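You operate a simulated robot arm through the tools that you are given. There is no shell and no other tool.

You run a simulated robot arm. Do the job below in one go: nothing can be reset, and whatever is moved stays where it is left.

JOB
Give the tubes in rack holes one and three a spoonful of pellets each.
Fine: put the spoon back and the lid on the tub again; spill hardly any. Set down upright: white spoon.

Only the result counts: the job must be done as asked and must still hold three seconds after the hand-in. Knocking over, shifting, dropping, spilling or breaking anything else fails it. Lids that push on must go on centred and level and be pressed home; caps that screw on are set level and turned clockwise until they are tight.

ROBOT AND FRAMES
A 6-joint arm with a three-finger gripper, fixed in place. Base frame: the origin is on the floor under the middle of its stand, x ahead of it, y to its left, z up; the work surface is at about z = 880. Readings come in mm, rad, newtons and seconds.
It reaches about 1213 mm from its shoulder. Its first joint turns from -2.897 to 2.897 rad. Payload 4.89 kg.
Tool frame: the origin (TCP) lies between the finger pads and is the grasp point; the fingertips stand 30 mm ahead of it; z points along the fingers, y is the line along which they close. The gripper opens to 164 mm; its body begins 125 mm behind the TCP.
Orientation is that of the tool frame in the base frame, as a unit quaternion [x, y, z, w]. With the fingers straight down and closing along the base's y, the tool's x points along the base's -x, its y along +y and its z along -z.

CONTROLS
- The arm moves only by the tool arm_command. Its argument "moves" is one flat list of numbers, 7 for each row, row after row: the shift along the base's x, y, z in mm, then the turn, a rotation vector about the base's x, y, z in rad, then the gripper command, from -1 (shut) to 1 (fully open), values between in proportion. In form: [tx, ty, tz, ax, ay, az, claw, tx, ty, tz, ax, ay, az, claw, ...]. A call has 1 to 20 rows; each row shifts and turns the commanded pose from where the row before left it. A row lasts 0.2 s, in which the tool goes at most 50 mm and 0.15 rad; a call with a longer step from one row to the next is refused whole, and so is a gripper value outside its range. Where a pose cannot be reached the arm comes as near as it can. A force on the tool above 90 N (or 10 N above the force at the start of the call, whichever is more), or a blocked arm, ends the call early, and 0.2 s more pass. The fingers move at their own pace (about 108 mm/s each) and stop on an object; they squeeze with about 42 N. The grip force told is the motor's: it shows also when the fingers shut on nothing. Time passes only in rows, and 0.2 s behind the last, so rows that do not move let the fingers close. The reply holds the time, the measured pose of the TCP, the force on the tool along the base axes, the opening and the grip force, in the units named above and with some noise, with the torque about the TCP (base axes, N m) and any sound that the robot's microphone picked up.
- Cameras (640 x 400 px; columns grow to the right, rows downward): "scene" is fixed at [51.4, 649, 1629.2]; the picture's right is [-0.26, -0.97, 0.00], its down [-0.64, 0.17, -0.75] and it looks along [0.72, -0.19, -0.66] (base axes); focal length 334 px, centre (320, 200). "wrist" rides on the gripper at [76, -2, -152] in the tool frame; the picture's right is [0.02, 1.00, 0.00], its down [-0.88, 0.02, -0.47] and it looks along [-0.47, 0.01, 0.88] (tool axes); focal length 247 px, centre (320, 200). There is no depth. A picture from a camera that has moved, and an enlarged one, comes with that camera's place and axes in the base frame and with its lens.
- get_image(camera): a new picture of that camera. No time passes.
- move_column(by): moves the trunk up (or, below 0, down) by that many mm; the arm rides with it, the base frame stays. It gives what a move gives, with no picture.
- inspect(camera, box): a new picture of the part [left, top, right, bottom] of that camera's present view, enlarged. No time passes.
- close_job(): hands the job in; it is judged then, once.

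Places have to be worked out from the pictures, the camera data and where the tool is seen. Open the gripper and draw the arm clear of the work before you hand the job in, unless the task says otherwise.

The tools are called after ">>>" by a JSON object that holds its "api" and its "payload". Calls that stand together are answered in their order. arm_command: Moves the arm, as the interface text tells. Its arguments: {"type":"object","properties":{"moves":{"type":"array","items":{"type":"number"}}},"required":["moves"]} The other tools are called the same way: move_column (by) moves the trunk up or down; get_image (camera) takes a picture; inspect (camera, box) takes an enlarged picture of a part of a camera's view; close_job () hands the job in.

At the start:

```text
time: 0.0
eef_pos: [505.3, 338.3, 1321.2]
orientation: [0.0, 1.0, 0.0, -0.001]
wrist_force: [0.2, 0.2, 0.4]
ft_torque: [0.01, 0.02, 0.0]
width: 163.8
finger_force: 0.0
trunk travel left (down, up): [-175.0, 215.0]
```

scene: 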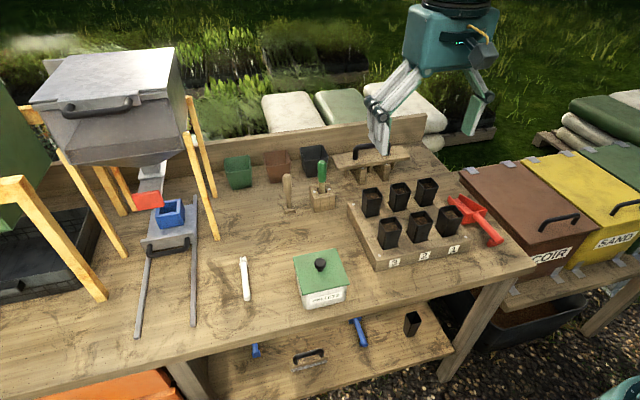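
wrist: 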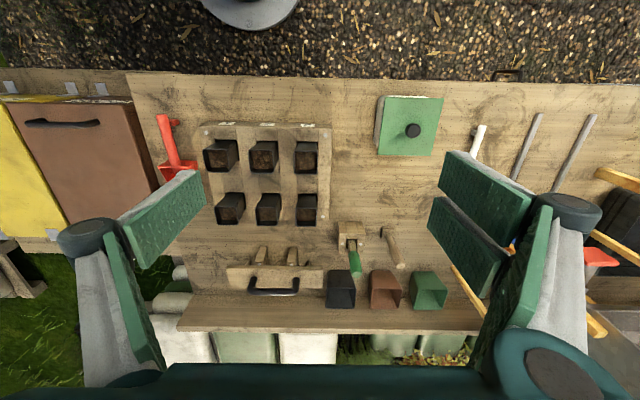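

I'll start by enlarging the key parts of the scene: the rack, the tub and the spoon.

>>> {"api": "inspect", "payload": {"camera": "scene", "box": [330, 150, 530, 280]}}

>>> {"api": "inspect", "payload": {"camera": "scene", "box": [220, 230, 380, 330]}}

>>> {"api": "inspect", "payload": {"camera": "wrist", "box": [140, 80, 340, 240]}}

>>> {"api": "inspect", "payload": {"camera": "wrist", "box": [340, 80, 540, 240]}}

```text
3.08 times, centred on (430, 215) of scene
camera zoom: at [51.4, 649.0, 1629.2], right [-0.26, -0.97, 0.0], down [-0.64, 0.17, -0.75], along [0.72, -0.19, -0.66], focal length 1029 px, centre (-18, 154)
```

zoom: 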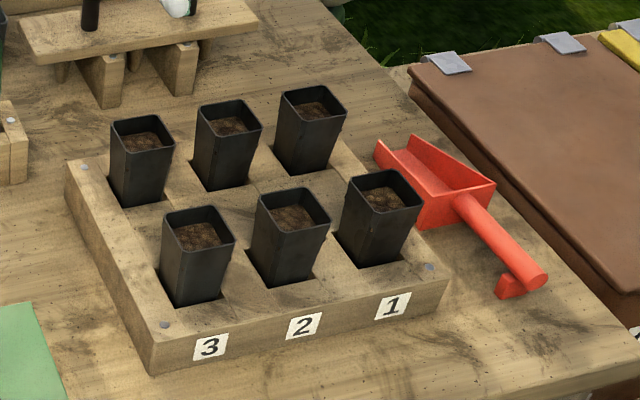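

```text
4.00 times, centred on (300, 280) of scene
camera zoom: at [51.4, 649.0, 1629.2], right [-0.26, -0.97, 0.0], down [-0.64, 0.17, -0.75], along [0.72, -0.19, -0.66], focal length 1337 px, centre (400, -120)
```

zoom: 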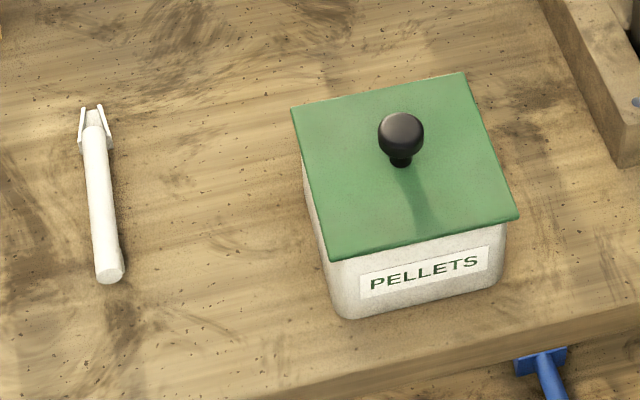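

```text
2.50 times, centred on (240, 160) of wrist
camera zoom: at [428.7, 336.2, 1474.7], right [-0.02, 1.0, 0.0], down [0.88, 0.02, 0.47], along [0.47, 0.01, -0.88], focal length 617 px, centre (520, 300)
```

zoom: 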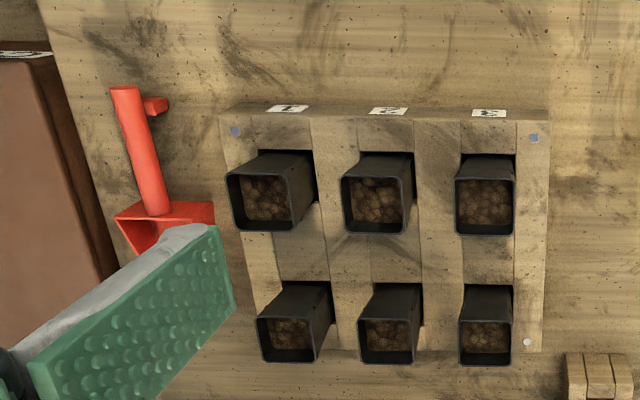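

```text
2.50 times, centred on (440, 160) of wrist
camera zoom: at [428.7, 336.2, 1474.7], right [-0.02, 1.0, 0.0], down [0.88, 0.02, 0.47], along [0.47, 0.01, -0.88], focal length 617 px, centre (20, 300)
```

zoom: 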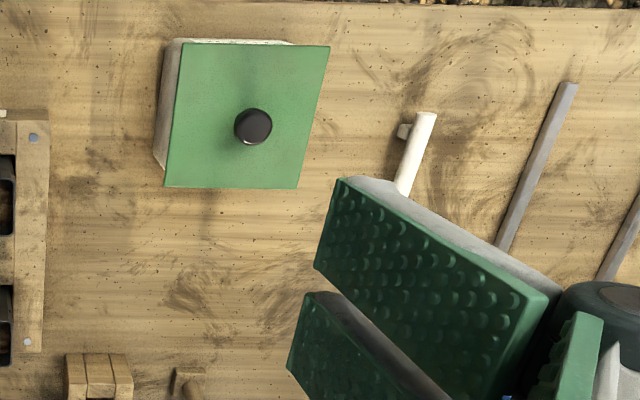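

The two cameras disagree about y on the table in my first estimate, so I'm zooming in on the gripper, the spoon and the stand to check the calibration.

>>> {"api": "inspect", "payload": {"camera": "scene", "box": [340, 0, 540, 160]}}

>>> {"api": "inspect", "payload": {"camera": "scene", "box": [220, 240, 280, 310]}}

>>> {"api": "inspect", "payload": {"camera": "scene", "box": [220, 130, 420, 250]}}

```text
2.50 times, centred on (440, 80) of scene
camera zoom: at [51.4, 649.0, 1629.2], right [-0.26, -0.97, 0.0], down [-0.64, 0.17, -0.75], along [0.72, -0.19, -0.66], focal length 836 px, centre (20, 500)
```

zoom: 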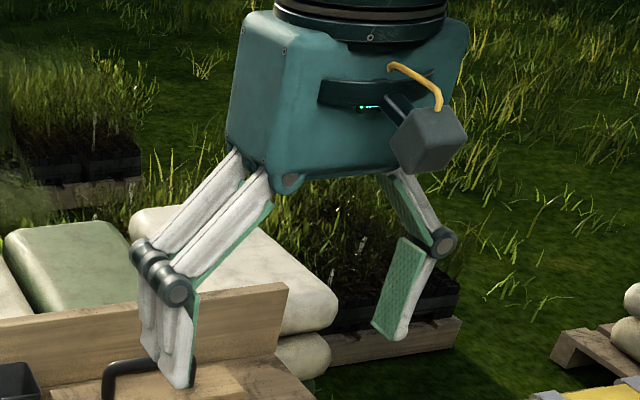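

```text
5.71 times, centred on (250, 275) of scene
camera zoom: at [51.4, 649.0, 1629.2], right [-0.26, -0.97, 0.0], down [-0.64, 0.17, -0.75], along [0.72, -0.19, -0.66], focal length 1910 px, centre (720, -229)
```

zoom: 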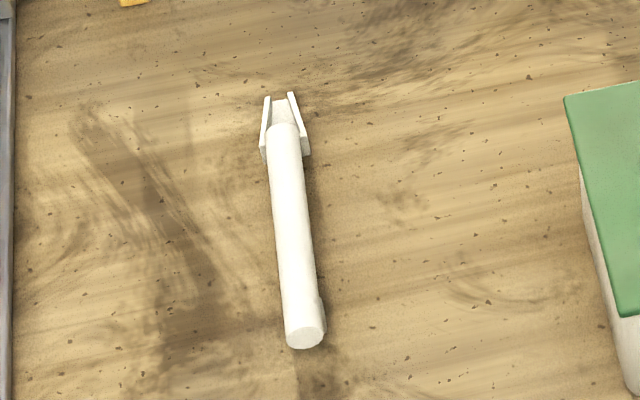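

```text
3.20 times, centred on (320, 190) of scene
camera zoom: at [51.4, 649.0, 1629.2], right [-0.26, -0.97, 0.0], down [-0.64, 0.17, -0.75], along [0.72, -0.19, -0.66], focal length 1070 px, centre (320, 232)
```

zoom: 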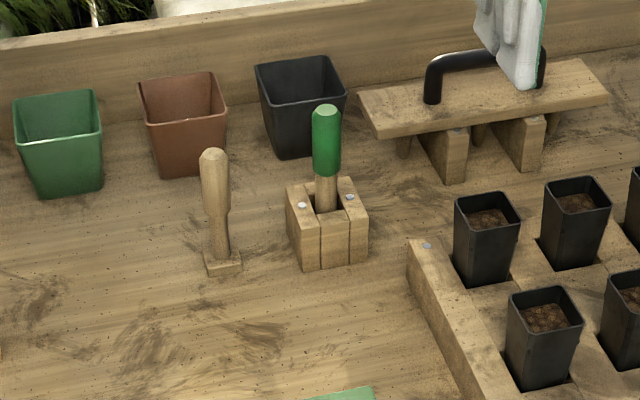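

Once I use the zoom centres, the cameras agree: knob at about (533,522,985) and spoon handle end at about (540,711,890). I'll move the wrist camera over the spoon for a close look.

>>> {"api": "arm_command", "payload": {"moves": [-3, 37, -20, 0, 0, 0, 1, -3, 37, -20, 0, 0, 0, 1, -3, 37, -20, 0, 0, 0, 1, -3, 37, -20, 0, 0, 0, 1, -3, 37, -20, 0, 0, 0, 1, -3, 37, -20, 0, 0, 0, 1, -3, 37, -20, 0, 0, 0, 1, -3, 37, -20, 0, 0, 0, 1, -3, 37, -20, 0, 0, 0, 1, -3, 37, -20, 0, 0, 0, 1]}}

>>> {"api": "get_image", "payload": {"camera": "wrist"}}

>>> {"api": "get_image", "payload": {"camera": "scene"}}

```text
time: 2.2
eef_pos: [476.3, 704.3, 1122.7]
orientation: [0.001, 1.0, 0.0, 0.001]
wrist_force: [-1.2, -1.4, 0.8]
ft_torque: [0.25, -0.08, 0.01]
width: 163.8
finger_force: 0.0
trunk travel left (down, up): [-175.0, 215.0]
```

```text
taken
camera wrist: at [399.0, 703.1, 1275.9], right [-0.02, 1.0, 0.0], down [0.88, 0.02, 0.47], along [0.47, 0.01, -0.88], focal length 247 px, centre (320, 200)
```

wrist: 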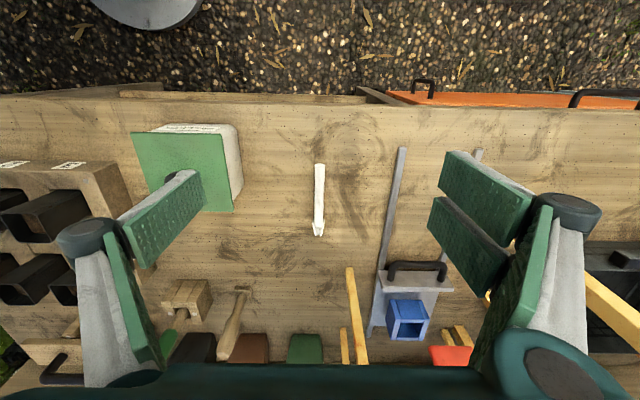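

```text
taken
```

scene: 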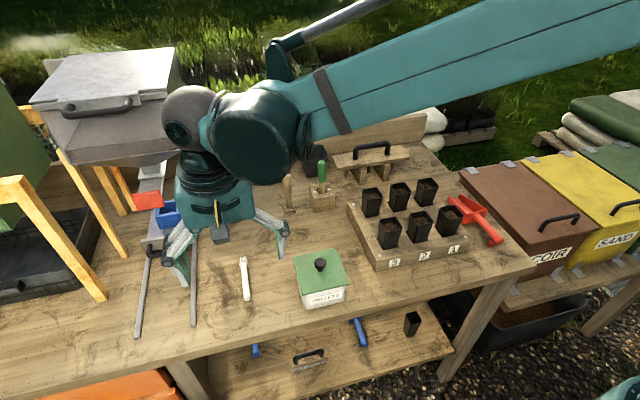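

The spoon is in clear view at about (318,200) in the wrist picture. I'm zooming in on its shape and on the tub.

>>> {"api": "inspect", "payload": {"camera": "wrist", "box": [256, 150, 384, 250]}}

>>> {"api": "inspect", "payload": {"camera": "wrist", "box": [110, 100, 270, 220]}}

```text
4.00 times, centred on (320, 200) of wrist
camera zoom: at [399.0, 703.1, 1275.9], right [-0.02, 1.0, 0.0], down [0.88, 0.02, 0.47], along [0.47, 0.01, -0.88], focal length 988 px, centre (320, 200)
```

zoom: 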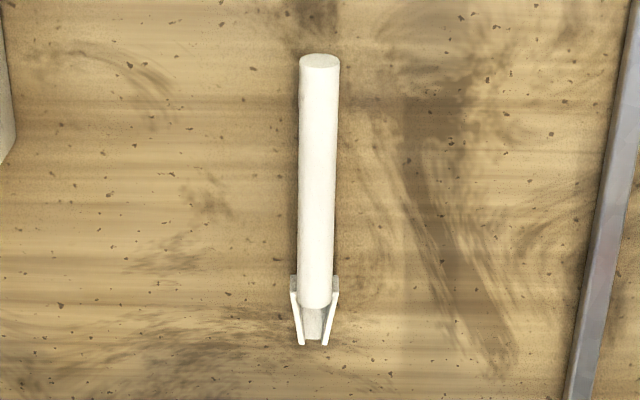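

```text
3.33 times, centred on (190, 160) of wrist
camera zoom: at [399.0, 703.1, 1275.9], right [-0.02, 1.0, 0.0], down [0.88, 0.02, 0.47], along [0.47, 0.01, -0.88], focal length 823 px, centre (753, 333)
```

zoom: 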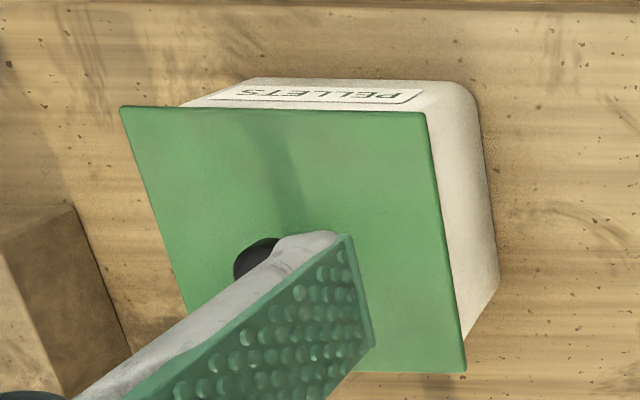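

Triangulating from both cameras gives:
- **Lid:** x 475–589, y 464–579, top at z≈959, with the knob at (532,522), z≈985.
- **Spoon:** handle from (537,706,899) running +x, bowl end at about x=688.

I'll go above the tub and look straight down at the knob before opening it.

>>> {"api": "arm_command", "payload": {"moves": [14, -45, -8, 0, 0, 0, 1, 14, -45, -8, 0, 0, 0, 1, 14, -46, -8, 0, 0, 0, 1, 14, -46, -8, 0, 0, 0, 1, 0, 0, 0, 0, 0, 0, 1]}}

>>> {"api": "get_image", "payload": {"camera": "wrist"}}

>>> {"api": "get_image", "payload": {"camera": "scene"}}

```text
time: 3.4
eef_pos: [526.1, 520.3, 1091.8]
orientation: [0.0, 1.0, 0.0, 0.0]
wrist_force: [0.0, -0.8, 0.1]
ft_torque: [0.05, 0.0, 0.01]
width: 164.0
finger_force: 0.0
trunk travel left (down, up): [-175.0, 215.0]
```

```text
taken
camera wrist: at [450.3, 519.5, 1244.9], right [-0.02, 1.0, 0.0], down [0.88, 0.02, 0.47], along [0.47, 0.01, -0.88], focal length 247 px, centre (320, 200)
```

wrist: 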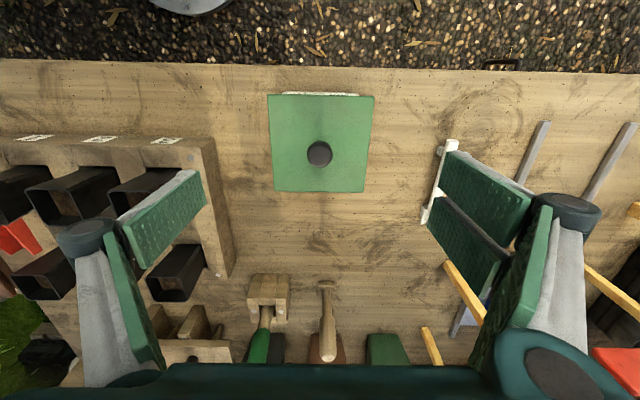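

```text
taken
```

scene: 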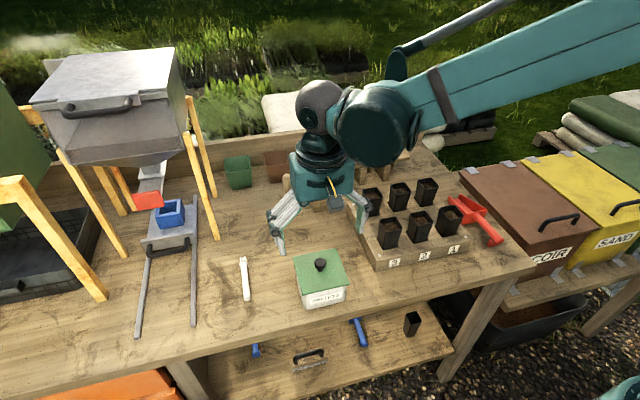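

The knob sits at about (531,521). I'll let the arm settle to see the true pose offset, and zoom in on the tub and spoon meanwhile.

>>> {"api": "arm_command", "payload": {"moves": [0, 0, 0, 0, 0, 0, 1, 0, 0, 0, 0, 0, 0, 1]}}

>>> {"api": "inspect", "payload": {"camera": "wrist", "box": [240, 80, 400, 200]}}

>>> {"api": "inspect", "payload": {"camera": "wrist", "box": [400, 120, 480, 240]}}

>>> {"api": "inspect", "payload": {"camera": "wrist", "box": [0, 120, 240, 310]}}

```text
time: 4.0
eef_pos: [527.9, 520.9, 1091.6]
orientation: [0.0, 1.0, 0.0, 0.0]
wrist_force: [0.2, -0.2, 0.0]
ft_torque: [0.0, 0.03, 0.05]
width: 163.8
finger_force: 0.0
trunk travel left (down, up): [-175.0, 215.0]
```

```text
3.33 times, centred on (320, 140) of wrist
camera zoom: at [450.2, 520.3, 1244.8], right [-0.02, 1.0, 0.0], down [0.88, 0.02, 0.47], along [0.47, 0.01, -0.88], focal length 823 px, centre (320, 400)
```

zoom: 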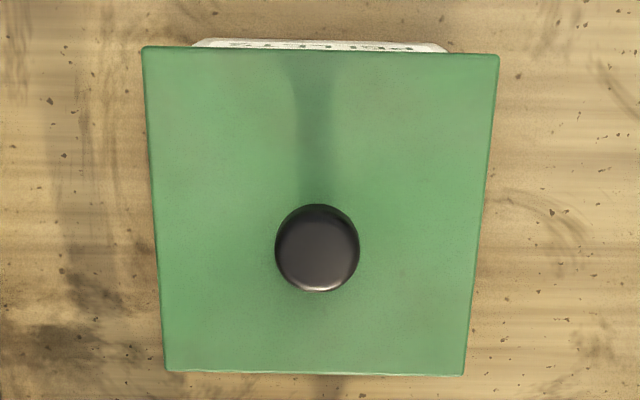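

```text
3.33 times, centred on (440, 180) of wrist
camera zoom: at [450.2, 520.3, 1244.8], right [-0.02, 1.0, 0.0], down [0.88, 0.02, 0.47], along [0.47, 0.01, -0.88], focal length 823 px, centre (-80, 267)
```

zoom: 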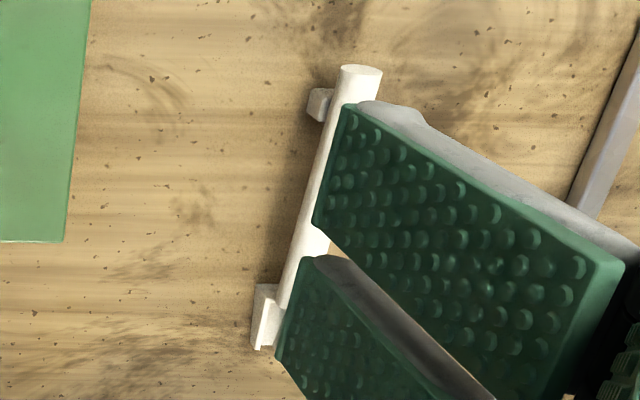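

```text
2.11 times, centred on (120, 215) of wrist
camera zoom: at [450.2, 520.3, 1244.8], right [-0.02, 1.0, 0.0], down [0.88, 0.02, 0.47], along [0.47, 0.01, -0.88], focal length 520 px, centre (741, 168)
```

zoom: 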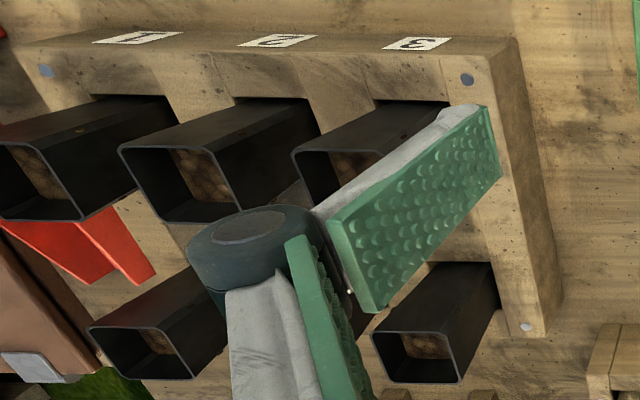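

The settled TCP is about (527,522,1091), so there's a small static offset, and the knob is at (533,521). I'll narrow the fingers to about 60 mm and descend to just above the lid.

>>> {"api": "arm_command", "payload": {"moves": [3, 0, -20, 0, 0, 0, -0.27, 3, -1, -20, 0, 0, 0, -0.27, 0, 0, -20, 0, 0, 0, -0.27, 0, 0, -15, 0, 0, 0, -0.27, 0, 0, -10, 0, 0, 0, -0.27, 0, 0, 0, 0, 0, 0, -0.27]}}

>>> {"api": "get_image", "payload": {"camera": "wrist"}}

>>> {"api": "inspect", "payload": {"camera": "scene", "box": [240, 200, 400, 300]}}

```text
time: 5.4
eef_pos: [535.4, 521.8, 1004.3]
orientation: [0.0, 1.0, 0.0, 0.0]
wrist_force: [-0.3, 0.9, 0.5]
ft_torque: [-0.04, -0.01, 0.01]
width: 59.8
finger_force: 0.1
trunk travel left (down, up): [-175.0, 215.0]
```

```text
taken
camera wrist: at [458.8, 521.5, 1157.4], right [-0.02, 1.0, 0.0], down [0.88, 0.02, 0.47], along [0.47, 0.01, -0.88], focal length 247 px, centre (320, 200)
```

wrist: 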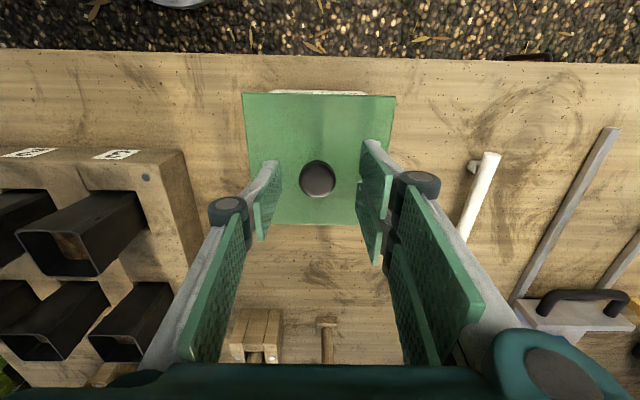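

```text
4.00 times, centred on (320, 250) of scene
camera zoom: at [51.4, 649.0, 1629.2], right [-0.26, -0.97, 0.0], down [-0.64, 0.17, -0.75], along [0.72, -0.19, -0.66], focal length 1337 px, centre (320, 0)
```

zoom: 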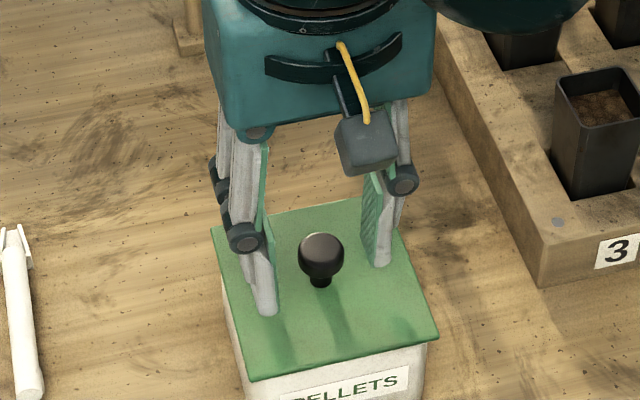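

The knob is at about (533.5,521) and the TCP at (535.4,523.6,1004). I'll correct by (−2,−2.5), go down 9 mm and close on the knob.

>>> {"api": "arm_command", "payload": {"moves": [-2, -2.5, -5, 0, 0, 0, -0.27, 0, 0, -4, 0, 0, 0, -0.27, 0, 0, 0, 0, 0, 0, -0.27, 0, 0, 0, 0, 0, 0, -0.5, 0, 0, 0, 0, 0, 0, -0.65, 0, 0, 0, 0, 0, 0, -1, 0, 0, 0, 0, 0, 0, -1, 0, 0, 0, 0, 0, 0, -1]}}

>>> {"api": "inspect", "payload": {"camera": "scene", "box": [240, 200, 400, 300]}}

>>> {"api": "get_image", "payload": {"camera": "wrist"}}

```text
time: 7.2
eef_pos: [534.4, 519.8, 995.8]
orientation: [0.0, 1.0, 0.0, 0.0]
wrist_force: [0.5, -0.7, -0.3]
ft_torque: [-0.01, -0.02, 0.02]
width: 24.9
finger_force: 41.9
trunk travel left (down, up): [-175.0, 215.0]
```

```text
4.00 times, centred on (320, 250) of scene
camera zoom: at [51.4, 649.0, 1629.2], right [-0.26, -0.97, 0.0], down [-0.64, 0.17, -0.75], along [0.72, -0.19, -0.66], focal length 1337 px, centre (320, 0)
```

zoom: 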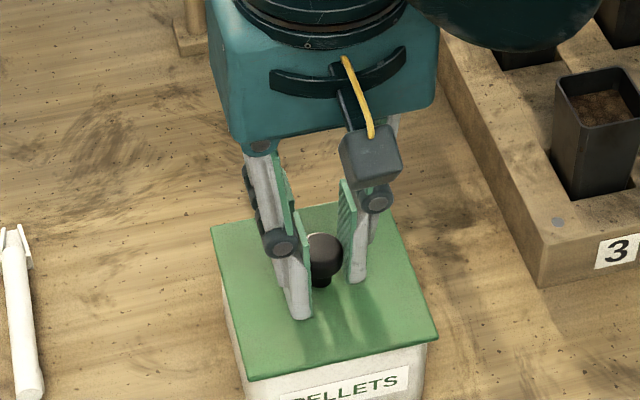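

```text
taken
camera wrist: at [457.3, 519.7, 1148.8], right [-0.02, 1.0, 0.0], down [0.88, 0.02, 0.47], along [0.47, 0.01, -0.88], focal length 247 px, centre (320, 200)
```

wrist: 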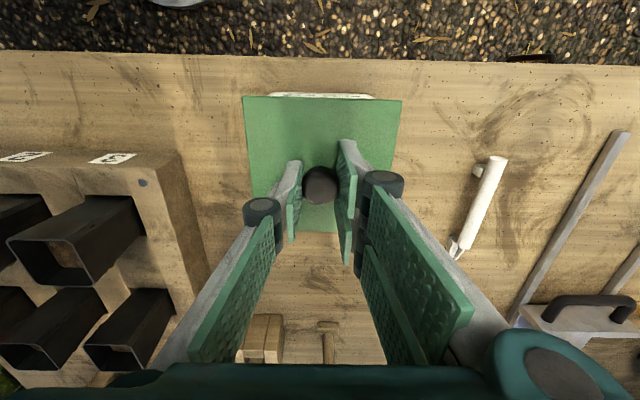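

The grip is firm on the knob (width 24.9, 42 N). I'll lift slowly and watch the force.

>>> {"api": "arm_command", "payload": {"moves": [0, 0, 3, 0, 0, 0, -1, 0, 0, 4, 0, 0, 0, -1, 0, 0, 5, 0, 0, 0, -1, 0, 0, 8, 0, 0, 0, -1, 0, 0, 10, 0, 0, 0, -1, 0, 0, 10, 0, 0, 0, -1, 0, 0, 0, 0, 0, 0, -1]}}

>>> {"api": "inspect", "payload": {"camera": "scene", "box": [240, 200, 400, 300]}}

```text
time: 8.8
eef_pos: [534.1, 520.7, 1035.3]
orientation: [0.0, 1.0, 0.0, 0.0]
wrist_force: [0.5, -0.9, -0.9]
ft_torque: [0.0, -0.06, 0.05]
width: 25.0
finger_force: 41.5
trunk travel left (down, up): [-175.0, 215.0]
```

```text
4.00 times, centred on (320, 250) of scene
camera zoom: at [51.4, 649.0, 1629.2], right [-0.26, -0.97, 0.0], down [-0.64, 0.17, -0.75], along [0.72, -0.19, -0.66], focal length 1337 px, centre (320, 0)
```

zoom: 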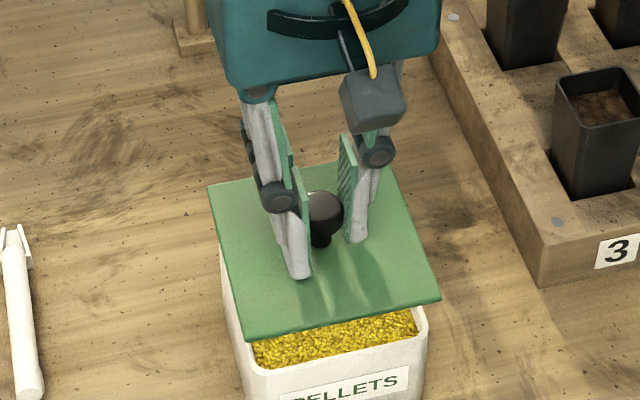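

The lid came off cleanly and I can see small yellow pellets. I'll raise the lid and carry it level to the clear table spot around (700,585).

>>> {"api": "arm_command", "payload": {"moves": [0, 0, 20, 0, 0, 0, -1, 0, 0, 20, 0, 0, 0, -1, 20, 8, 0, 0, 0, 0, -1, 30, 12, 0, 0, 0, 0, -1, 30, 12, 0, 0, 0, 0, -1, 30, 12, 0, 0, 0, 0, -1, 30, 12, 0, 0, 0, 0, -1, 26, 8, 0, 0, 0, 0, -1, 0, 0, -30, 0, 0, 0, -1, 0, 0, -30, 0, 0, 0, -1, 0, 0, -30, 0, 0, 0, -1, 0, 0, -20, 0, 0, 0, -1, 0, 0, -10, 0, 0, 0, -1, 0, 0, 0, 0, 0, 0, -1]}}

>>> {"api": "get_image", "payload": {"camera": "scene"}}

>>> {"api": "get_image", "payload": {"camera": "wrist"}}

```text
time: 11.8
eef_pos: [701.6, 584.2, 955.7]
orientation: [0.0, 1.0, 0.0, 0.001]
wrist_force: [0.2, -0.3, -0.3]
ft_torque: [-0.04, 0.03, 0.02]
width: 24.9
finger_force: 42.1
trunk travel left (down, up): [-175.0, 215.0]
```

```text
taken
```

scene: 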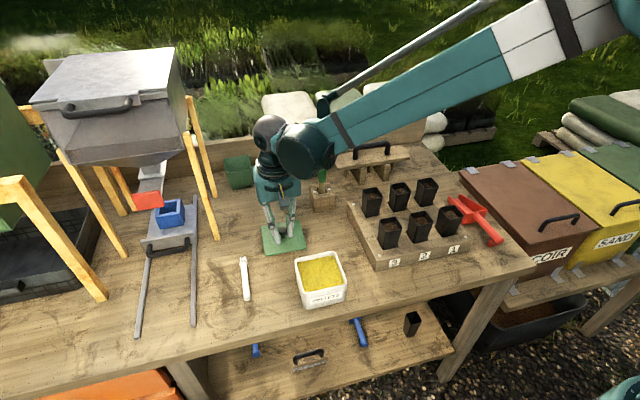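

```text
taken
camera wrist: at [625.3, 584.1, 1108.5], right [-0.02, 1.0, 0.0], down [0.88, 0.02, 0.47], along [0.47, 0.01, -0.88], focal length 247 px, centre (320, 200)
```

wrist: 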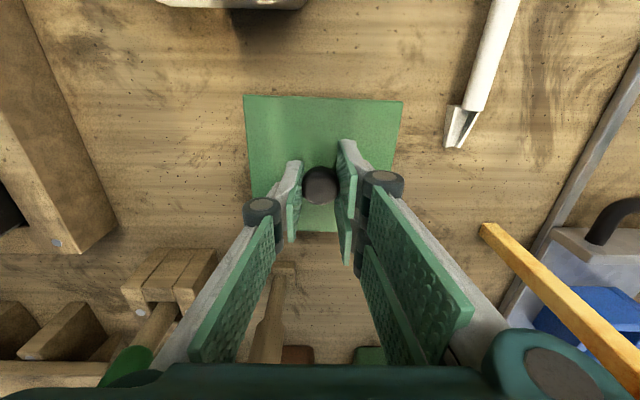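

The lid hangs level about 35 mm above a clear patch of table. I'll lower it in small steps until contact shows.

>>> {"api": "arm_command", "payload": {"moves": [0, 0, -8, 0, 0, 0, -1, 0, 0, -6, 0, 0, 0, -1, 0, 0, -4, 0, 0, 0, -1, 0, 0, -3, 0, 0, 0, -1, 0, 0, 0, 0, 0, 0, -1]}}

>>> {"api": "inspect", "payload": {"camera": "scene", "box": [240, 190, 340, 270]}}

```text
time: 13.0
eef_pos: [702.2, 585.9, 934.6]
orientation: [0.0, 1.0, 0.001, 0.0]
wrist_force: [0.1, 0.3, 0.9]
ft_torque: [-0.02, 0.0, 0.01]
width: 24.8
finger_force: 42.1
trunk travel left (down, up): [-175.0, 215.0]
```

```text
5.00 times, centred on (290, 230) of scene
camera zoom: at [51.4, 649.0, 1629.2], right [-0.26, -0.97, 0.0], down [-0.64, 0.17, -0.75], along [0.72, -0.19, -0.66], focal length 1672 px, centre (470, 50)
```

zoom: 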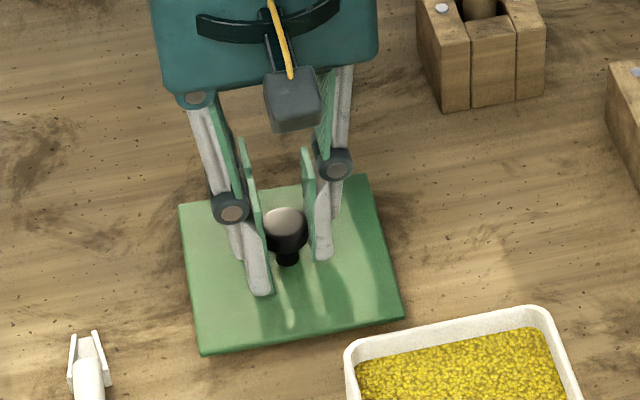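

There's no contact yet at z=934.6, so I'm continuing down in 2 mm steps.

>>> {"api": "arm_command", "payload": {"moves": [0, 0, -2, 0, 0, 0, -1, 0, 0, -2, 0, 0, 0, -1, 0, 0, 0, 0, 0, 0, -1]}}

```text
time: 13.8
eef_pos: [701.0, 584.9, 931.3]
orientation: [0.0, 1.0, -0.001, 0.0]
wrist_force: [0.5, 0.0, -0.4]
ft_torque: [0.02, 0.01, -0.02]
width: 24.8
finger_force: 42.4
trunk travel left (down, up): [-175.0, 215.0]
```

Still no contact at 931; down a little further.

>>> {"api": "arm_command", "payload": {"moves": [0, 0, -2, 0, 0, 0, -1, 0, 0, -2, 0, 0, 0, -1, 0, 0, 0, 0, 0, 0, -1]}}

```text
time: 14.6
eef_pos: [702.0, 585.3, 928.9]
orientation: [-0.001, 1.0, 0.0, -0.001]
wrist_force: [-1.0, 0.7, 14.2]
ft_torque: [0.05, 0.06, 0.08]
width: 24.9
finger_force: 42.2
trunk travel left (down, up): [-175.0, 215.0]
```

There's contact at z≈929 (14 N), so the lid is on the table. I'll relieve the load, open the fingers and rise.

>>> {"api": "arm_command", "payload": {"moves": [0, 0, 1.5, 0, 0, 0, -1, 0, 0, 0, 0, 0, 0, -0.6, 0, 0, 0, 0, 0, 0, -0.3, 0, 0, 0, 0, 0, 0, -0.2, 0, 0, 15, 0, 0, 0, -0.2, 0, 0, 30, 0, 0, 0, -0.2, 0, 0, 40, 0, 0, 0, -0.2, 0, 0, 40, 0, 0, 0, -0.2, 0, 0, 40, 0, 0, 0, 0, 0, 0, 0, 0, 0, 0, 0]}}

>>> {"api": "get_image", "payload": {"camera": "scene"}}

>>> {"api": "get_image", "payload": {"camera": "wrist"}}

```text
time: 16.8
eef_pos: [701.6, 585.7, 1095.8]
orientation: [-0.001, 1.0, 0.0, 0.0]
wrist_force: [-0.1, -0.5, -0.4]
ft_torque: [0.04, -0.04, 0.02]
width: 81.9
finger_force: 0.1
trunk travel left (down, up): [-175.0, 215.0]
```

```text
taken
```

scene: 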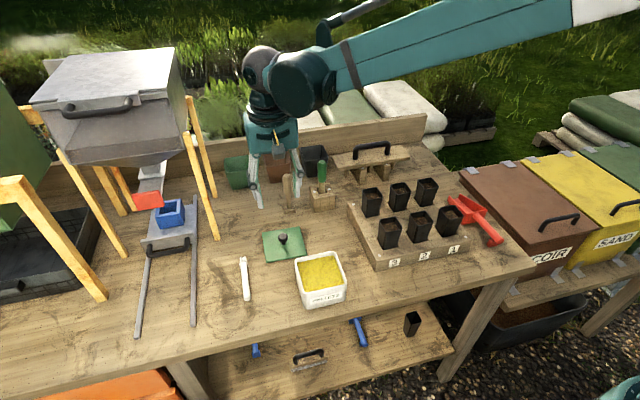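

```text
taken
camera wrist: at [623.8, 585.7, 1249.3], right [-0.02, 1.0, 0.0], down [0.88, 0.02, 0.47], along [0.47, 0.01, -0.88], focal length 247 px, centre (320, 200)
```

wrist: 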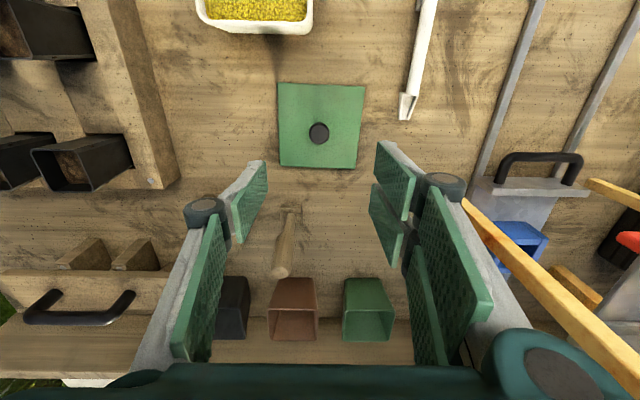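

The lid rests flat at about (702,586). Next I'm examining the open tub for its rim and pellet level, and the pots.

>>> {"api": "inspect", "payload": {"camera": "scene", "box": [280, 240, 360, 315]}}

>>> {"api": "inspect", "payload": {"camera": "scene", "box": [360, 170, 480, 270]}}

>>> {"api": "inspect", "payload": {"camera": "wrist", "box": [390, 0, 450, 130]}}

```text
5.33 times, centred on (320, 278) of scene
camera zoom: at [51.4, 649.0, 1629.2], right [-0.26, -0.97, 0.0], down [-0.64, 0.17, -0.75], along [0.72, -0.19, -0.66], focal length 1783 px, centre (320, -213)
```

zoom: 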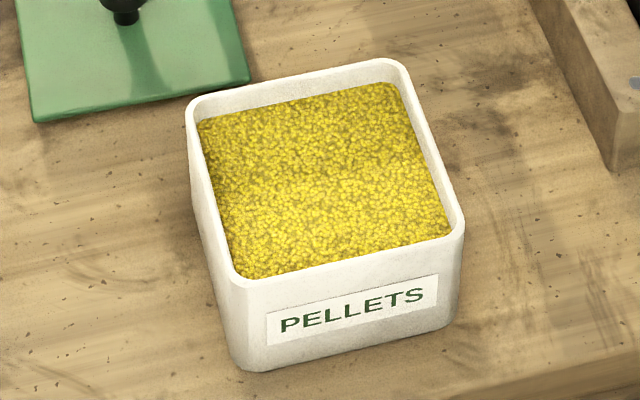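

```text
4.00 times, centred on (420, 220) of scene
camera zoom: at [51.4, 649.0, 1629.2], right [-0.26, -0.97, 0.0], down [-0.64, 0.17, -0.75], along [0.72, -0.19, -0.66], focal length 1337 px, centre (-80, 120)
```

zoom: 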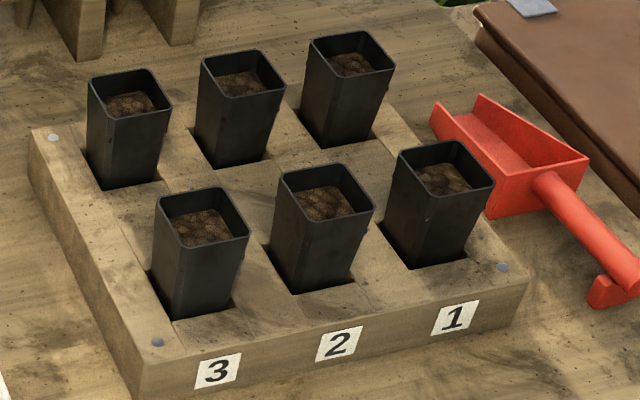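

```text
3.08 times, centred on (420, 65) of wrist
camera zoom: at [623.8, 585.7, 1249.3], right [-0.02, 1.0, 0.0], down [0.88, 0.02, 0.47], along [0.47, 0.01, -0.88], focal length 760 px, centre (12, 615)
```

zoom: 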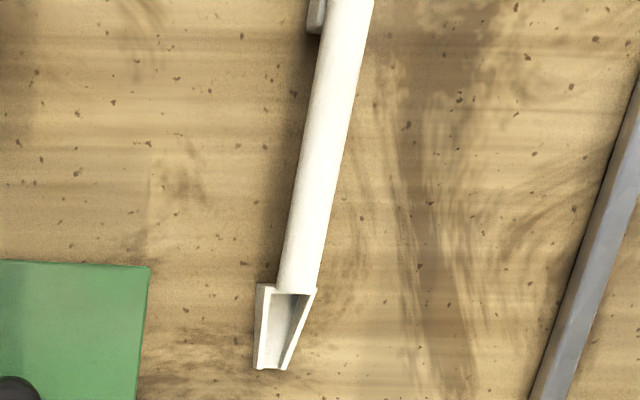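

The tub rim is at about x 481–585, y 469–574, z≈954, with the pellets about 10 mm below it. I'll look at the rack from above in two views to pin down the pot mouths precisely.

>>> {"api": "arm_command", "payload": {"moves": [-23, -33, 14, 0, 0, 0, 0, -23, -33, 14, 0, 0, 0, 0, -23, -33, 14, 0, 0, 0, 0, -23, -33, 14, 0, 0, 0, 0, -23, -33, 14, 0, 0, 0, 0, -23, -33, 14, 0, 0, 0, 0, -23, -33, 10, 0, 0, 0, 0, -23, -33, 10, 0, 0, 0, 0, -23, -33, 0, 0, 0, 0, 0, -24, -33, 0, 0, 0, 0, 1, 0, 0, 0, 0, 0, 0, 1, 0, 0, 0, 0, 0, 0, 1, 0, 0, 0, 0, 0, 0, 1]}}

>>> {"api": "get_image", "payload": {"camera": "wrist"}}

>>> {"api": "inspect", "payload": {"camera": "wrist", "box": [220, 100, 420, 225]}}

```text
time: 19.6
eef_pos: [473.3, 255.6, 1194.3]
orientation: [0.0, 1.0, 0.0, 0.0]
wrist_force: [-0.5, -0.9, 0.8]
ft_torque: [-0.01, 0.02, -0.01]
width: 164.1
finger_force: 0.1
trunk travel left (down, up): [-175.0, 215.0]
```

```text
taken
camera wrist: at [396.9, 255.2, 1347.5], right [-0.02, 1.0, 0.0], down [0.88, 0.02, 0.47], along [0.47, 0.01, -0.88], focal length 247 px, centre (320, 200)
```

wrist: 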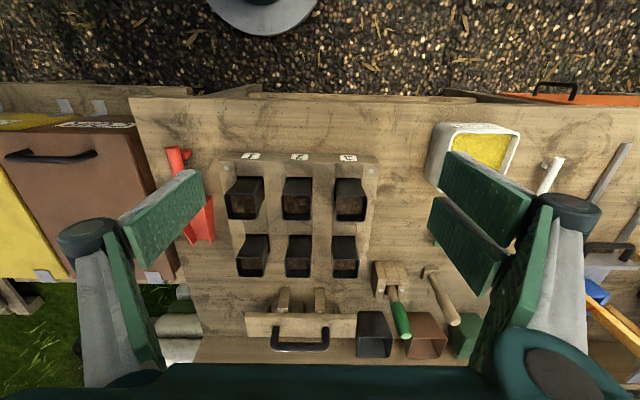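

```text
3.20 times, centred on (320, 162) of wrist
camera zoom: at [396.9, 255.2, 1347.5], right [-0.02, 1.0, 0.0], down [0.88, 0.02, 0.47], along [0.47, 0.01, -0.88], focal length 790 px, centre (320, 320)
```

zoom: 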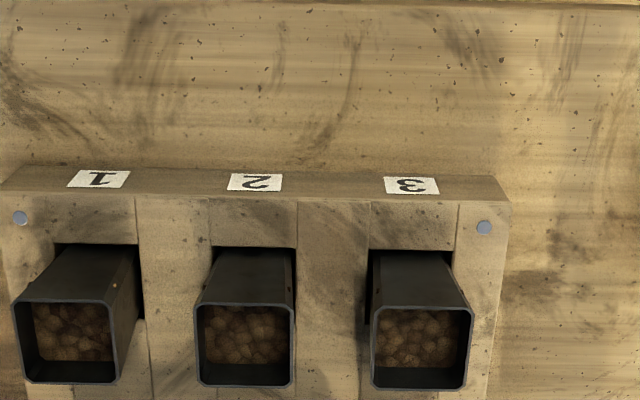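

Good view of the rack. I'm taking a second view 100 mm further along x for stereo.

>>> {"api": "arm_command", "payload": {"moves": [34, -4, 0, 0, 0, 0, 1, 33, -4, 0, 0, 0, 0, 1, 33, -4, 0, 0, 0, 0, 1, 0, 0, 0, 0, 0, 0, 1, 0, 0, 0, 0, 0, 0, 1]}}

>>> {"api": "inspect", "payload": {"camera": "wrist", "box": [220, 60, 420, 185]}}

```text
time: 20.8
eef_pos: [571.7, 241.9, 1196.6]
orientation: [0.0, 1.0, -0.001, -0.001]
wrist_force: [0.3, 0.6, 0.0]
ft_torque: [0.03, 0.12, -0.01]
width: 164.0
finger_force: 0.1
trunk travel left (down, up): [-175.0, 215.0]
```

```text
3.20 times, centred on (320, 122) of wrist
camera zoom: at [494.1, 240.2, 1349.9], right [-0.02, 1.0, 0.0], down [0.88, 0.02, 0.47], along [0.47, 0.01, -0.88], focal length 790 px, centre (320, 448)
```

zoom: 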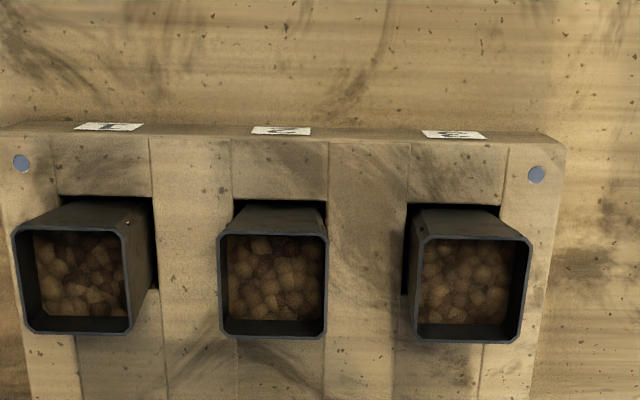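

The stereo views put the pot 3 mouth at (597.5,311,1003) and pot 1 at (598.5,132,1001), about 50 mm square. Now I'll go over the spoon with the tool tilted 15° (approach from behind and above) and the fingers part-open, then check alignment before descending.

>>> {"api": "arm_command", "payload": {"moves": [0, 46.4, -8, 0, 0, 0, 0, 0, 46.4, -8, 0, 0, 0, 0, 0, 46.4, -8, 0, 0, 0, 0, 0, 46.4, -8, 0, 0, 0, 0, 0, 46.4, -8, 0, 0, 0, 0, 0, 46.4, -8, 0, 0, 0, 0, 0, 46.4, -8, 0, 0, 0, 0, 0, 46.4, -8, 0, 0, 0, 0, 0, 46.4, -20, 0, 0, 0, 0, 0, 46.4, -20, 0, 0, 0, -0.15, 0, 0, -30, 0, -0.131, 0, -0.15, 0, 0, -30, 0, -0.131, 0, -0.15, 0, 0, 0, 0, 0, 0, -0.15, 0, 0, 0, 0, 0, 0, -0.15]}}

>>> {"api": "get_image", "payload": {"camera": "wrist"}}

>>> {"api": "get_image", "payload": {"camera": "scene"}}

```text
refused: row 9 steps farther than a row can; nothing moved
```

```text
taken
camera wrist: at [494.1, 240.2, 1349.9], right [-0.02, 1.0, 0.0], down [0.88, 0.02, 0.47], along [0.47, 0.01, -0.88], focal length 247 px, centre (320, 200)
```

wrist: 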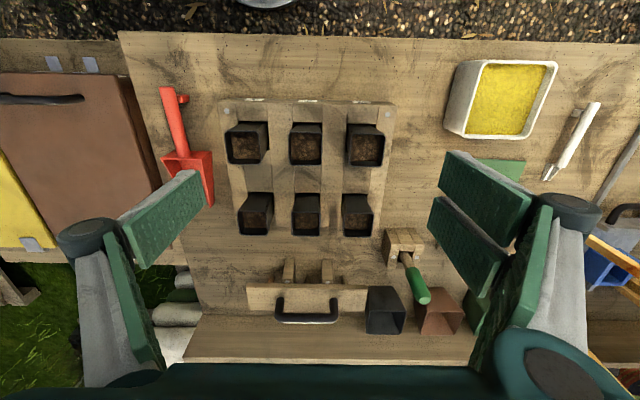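

```text
taken
```

scene: 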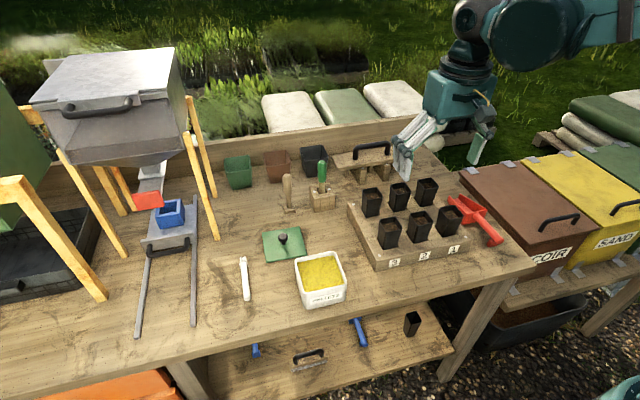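

That was refused because one row stepped over 50 mm. I'm re-sending it with smaller steps.

>>> {"api": "arm_command", "payload": {"moves": [0, 46.4, -8, 0, 0, 0, 0, 0, 46.4, -8, 0, 0, 0, 0, 0, 46.4, -8, 0, 0, 0, 0, 0, 46.4, -8, 0, 0, 0, 0, 0, 46.4, -8, 0, 0, 0, 0, 0, 46.4, -8, 0, 0, 0, 0, 0, 46.4, -8, 0, 0, 0, 0, 0, 46.4, -8, 0, 0, 0, 0, 0, 46.4, -8, 0, 0, 0, 0, 0, 46.4, -8, 0, 0, 0, -0.15, 0, 0, -40, 0, -0.131, 0, -0.15, 0, 0, -40, 0, -0.131, 0, -0.15, 0, 0, -20, 0, 0, 0, -0.15, 0, 0, 0, 0, 0, 0, -0.15]}}

>>> {"api": "get_image", "payload": {"camera": "wrist"}}

>>> {"api": "get_image", "payload": {"camera": "scene"}}

```text
time: 23.8
eef_pos: [571.7, 705.1, 1017.4]
orientation: [-0.001, 0.991, 0.0, 0.132]
wrist_force: [0.0, 0.1, -0.4]
ft_torque: [-0.04, -0.03, -0.04]
width: 69.6
finger_force: 0.1
trunk travel left (down, up): [-175.0, 215.0]
```

```text
taken
camera wrist: at [457.3, 704.9, 1145.3], right [-0.02, 1.0, -0.01], down [0.73, 0.02, 0.69], along [0.69, 0.01, -0.73], focal length 247 px, centre (320, 200)
```

wrist: 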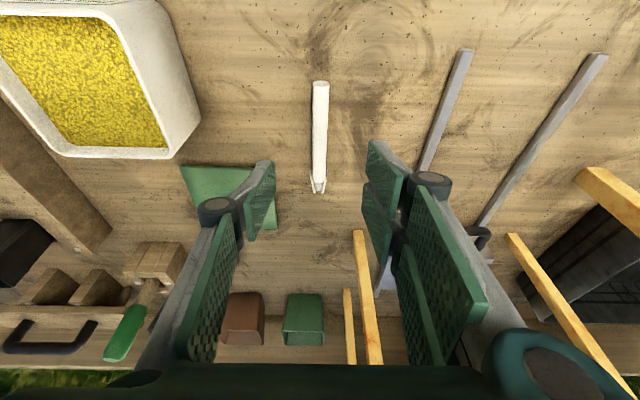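

```text
taken
```

scene: 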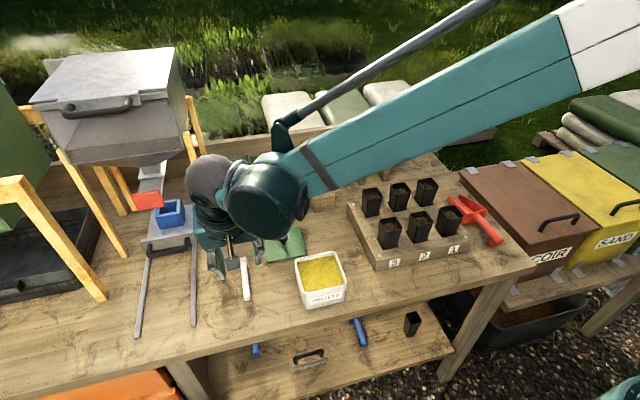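

>>> {"api": "inspect", "payload": {"camera": "wrist", "box": [256, 70, 384, 200]}}

```text
3.08 times, centred on (320, 135) of wrist
camera zoom: at [457.3, 704.9, 1145.3], right [-0.02, 1.0, -0.01], down [0.73, 0.02, 0.69], along [0.69, 0.01, -0.73], focal length 760 px, centre (320, 400)
```

zoom: 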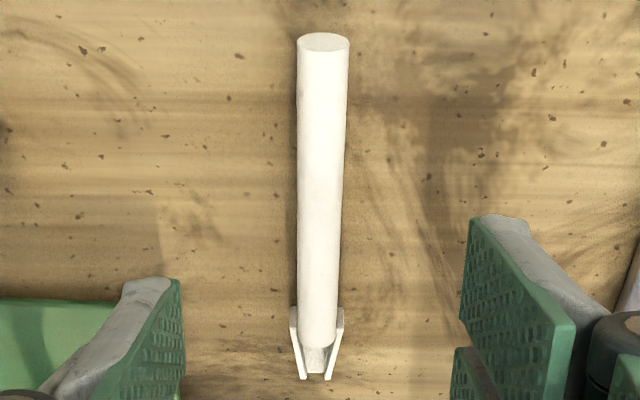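

The handle is centred on the hand in y (706). I'll descend to about z=928, then check before the last millimetres.

>>> {"api": "arm_command", "payload": {"moves": [2, 0, -30, 0, 0, 0, -0.15, 2, 0, -25, 0, 0, 0, -0.15, 0, 0, -20, 0, 0, 0, -0.15, 0, 0, -10, 0, 0, 0, -0.15, 0, 0, -5, 0, 0, 0, -0.15, 0, 0, 0, 0, 0, 0, -0.15]}}

>>> {"api": "get_image", "payload": {"camera": "wrist"}}

>>> {"api": "inspect", "payload": {"camera": "scene", "box": [180, 220, 300, 310]}}

```text
time: 25.2
eef_pos: [575.2, 706.7, 927.3]
orientation: [0.0, 0.991, 0.0, 0.131]
wrist_force: [0.6, 1.1, -0.4]
ft_torque: [0.0, 0.01, -0.01]
width: 69.9
finger_force: 0.1
trunk travel left (down, up): [-175.0, 215.0]
```

```text
taken
camera wrist: at [461.5, 705.4, 1055.4], right [-0.02, 1.0, -0.01], down [0.73, 0.02, 0.69], along [0.69, 0.01, -0.73], focal length 247 px, centre (320, 200)
```

wrist: 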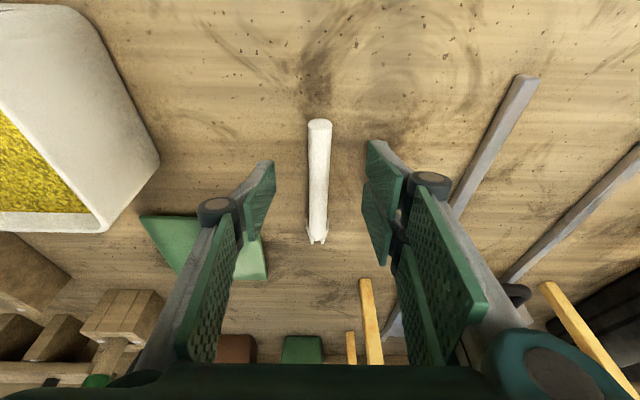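

```text
4.44 times, centred on (240, 265) of scene
camera zoom: at [51.4, 649.0, 1629.2], right [-0.26, -0.97, 0.0], down [-0.64, 0.17, -0.75], along [0.72, -0.19, -0.66], focal length 1486 px, centre (676, -89)
```

zoom: 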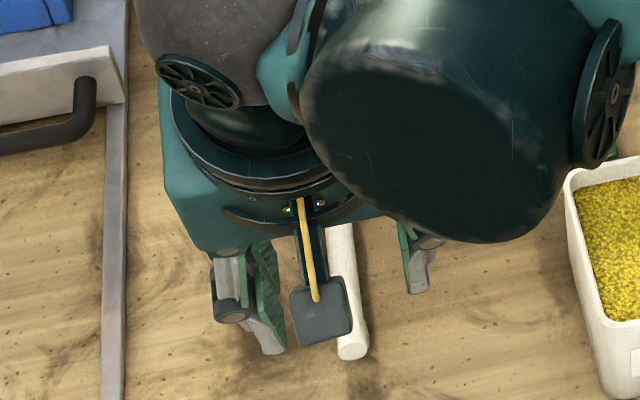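

The handle is centred between the pads. I'll descend the last 8 mm in small steps.

>>> {"api": "arm_command", "payload": {"moves": [0, 0, -3, 0, 0, 0, -0.15, 0, 0, -3, 0, 0, 0, -0.15, 0, 0, -2, 0, 0, 0, -0.15, 0, 0, 0, 0, 0, 0, -0.15]}}

```text
time: 26.2
eef_pos: [575.7, 707.7, 919.7]
orientation: [0.0, 0.991, 0.0, 0.131]
wrist_force: [0.3, 0.4, -0.5]
ft_torque: [0.04, 0.0, 0.01]
width: 69.7
finger_force: 0.1
trunk travel left (down, up): [-175.0, 215.0]
```

No table contact at z=919.7. I'll close the fingers on the handle in stages.

>>> {"api": "arm_command", "payload": {"moves": [0, 0, 0, 0, 0, 0, -0.4, 0, 0, 0, 0, 0, 0, -0.6, 0, 0, 0, 0, 0, 0, -0.7, 0, 0, 0, 0, 0, 0, -0.7]}}

>>> {"api": "inspect", "payload": {"camera": "wrist", "box": [220, 100, 420, 260]}}

```text
time: 27.2
eef_pos: [574.6, 706.7, 919.6]
orientation: [0.0, 0.991, 0.0, 0.132]
wrist_force: [0.7, -0.5, -0.7]
ft_torque: [-0.03, 0.0, -0.03]
width: 24.9
finger_force: 0.0
trunk travel left (down, up): [-175.0, 215.0]
```

```text
2.50 times, centred on (320, 180) of wrist
camera zoom: at [461.2, 706.3, 1047.0], right [-0.02, 1.0, -0.01], down [0.73, 0.02, 0.69], along [0.69, 0.01, -0.73], focal length 617 px, centre (320, 250)
```

zoom: 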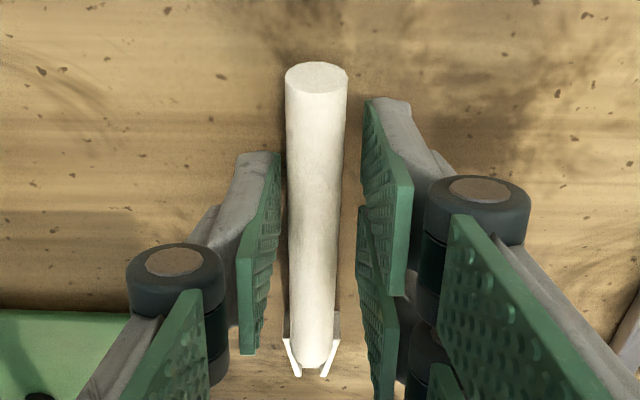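

The handle sits about 1.5–2 mm toward −y between the pads. I'll shift −1.5 mm in y and close fully.

>>> {"api": "arm_command", "payload": {"moves": [0, -1.5, 0, 0, 0, 0, -0.7, 0, 0, 0, 0, 0, 0, -0.76, 0, 0, 0, 0, 0, 0, -0.8, 0, 0, 0, 0, 0, 0, -1, 0, 0, 0, 0, 0, 0, -1, 0, 0, 0, 0, 0, 0, -1]}}

>>> {"api": "inspect", "payload": {"camera": "wrist", "box": [220, 100, 420, 260]}}

```text
time: 28.6
eef_pos: [574.7, 706.0, 919.1]
orientation: [-0.001, 0.991, -0.001, 0.131]
wrist_force: [-0.4, 0.2, 0.8]
ft_torque: [0.05, -0.09, 0.04]
width: 14.0
finger_force: 41.7
trunk travel left (down, up): [-175.0, 215.0]
```

```text
2.50 times, centred on (320, 180) of wrist
camera zoom: at [461.1, 704.6, 1047.8], right [-0.02, 1.0, -0.01], down [0.73, 0.02, 0.69], along [0.69, 0.01, -0.73], focal length 617 px, centre (320, 250)
```

zoom: 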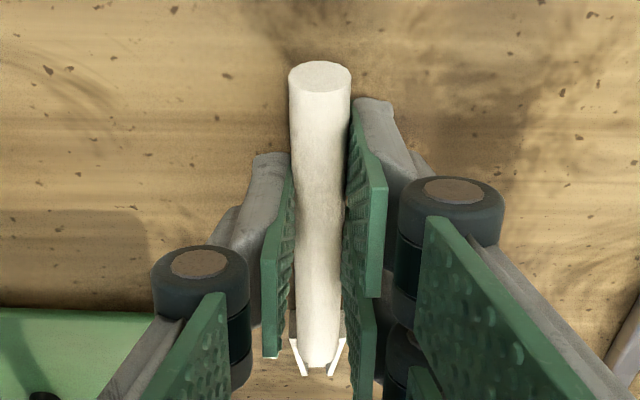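

The handle is firmly gripped (14 mm wide, 42 N). I'm recording the grasp pose at TCP (574.7,706,919.1). Next I'll lift straight up and inspect the spoon.

>>> {"api": "arm_command", "payload": {"moves": [0, 0, 3, 0, 0, 0, -1, 0, 0, 7, 0, 0, 0, -1, 0, 0, 15, 0, 0, 0, -1, 0, 0, 30, 0, 0, 0, -1, 0, 0, 40, 0, 0, 0, -1, 0, 0, 40, 0, 0, 0, -1, 0, 0, 45, 0, 0, 0, -1, 0, 0, 0, 0, 0, 0, -1]}}

>>> {"api": "get_image", "payload": {"camera": "scene"}}

>>> {"api": "inspect", "payload": {"camera": "wrist", "box": [220, 100, 420, 260]}}

```text
time: 30.4
eef_pos: [575.8, 708.2, 1098.7]
orientation: [-0.001, 0.992, 0.0, 0.13]
wrist_force: [0.1, -0.6, 0.7]
ft_torque: [0.07, -0.03, -0.01]
width: 14.4
finger_force: 42.3
trunk travel left (down, up): [-175.0, 215.0]
```

```text
taken
```

scene: 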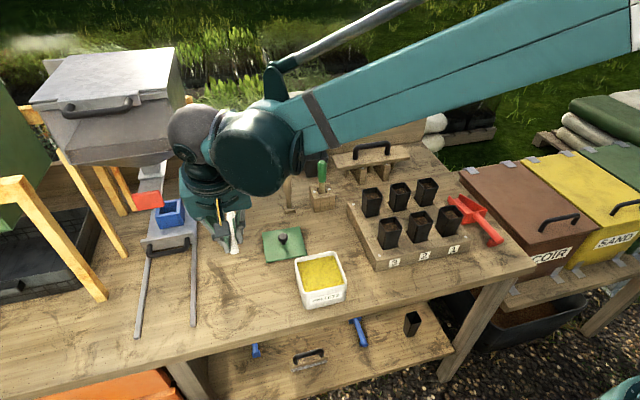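

```text
2.50 times, centred on (320, 180) of wrist
camera zoom: at [461.8, 707.1, 1226.6], right [-0.02, 1.0, -0.01], down [0.73, 0.02, 0.69], along [0.69, 0.01, -0.73], focal length 617 px, centre (320, 250)
```

zoom: 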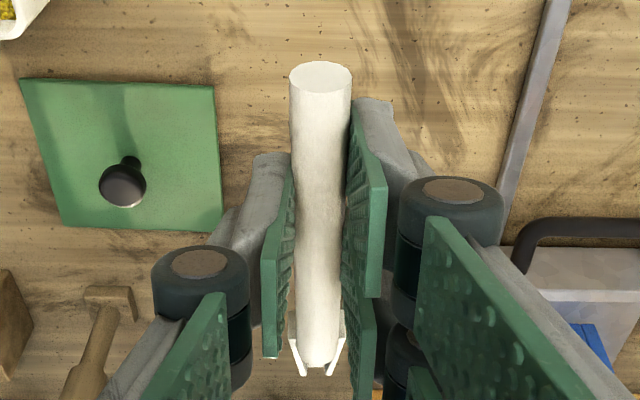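

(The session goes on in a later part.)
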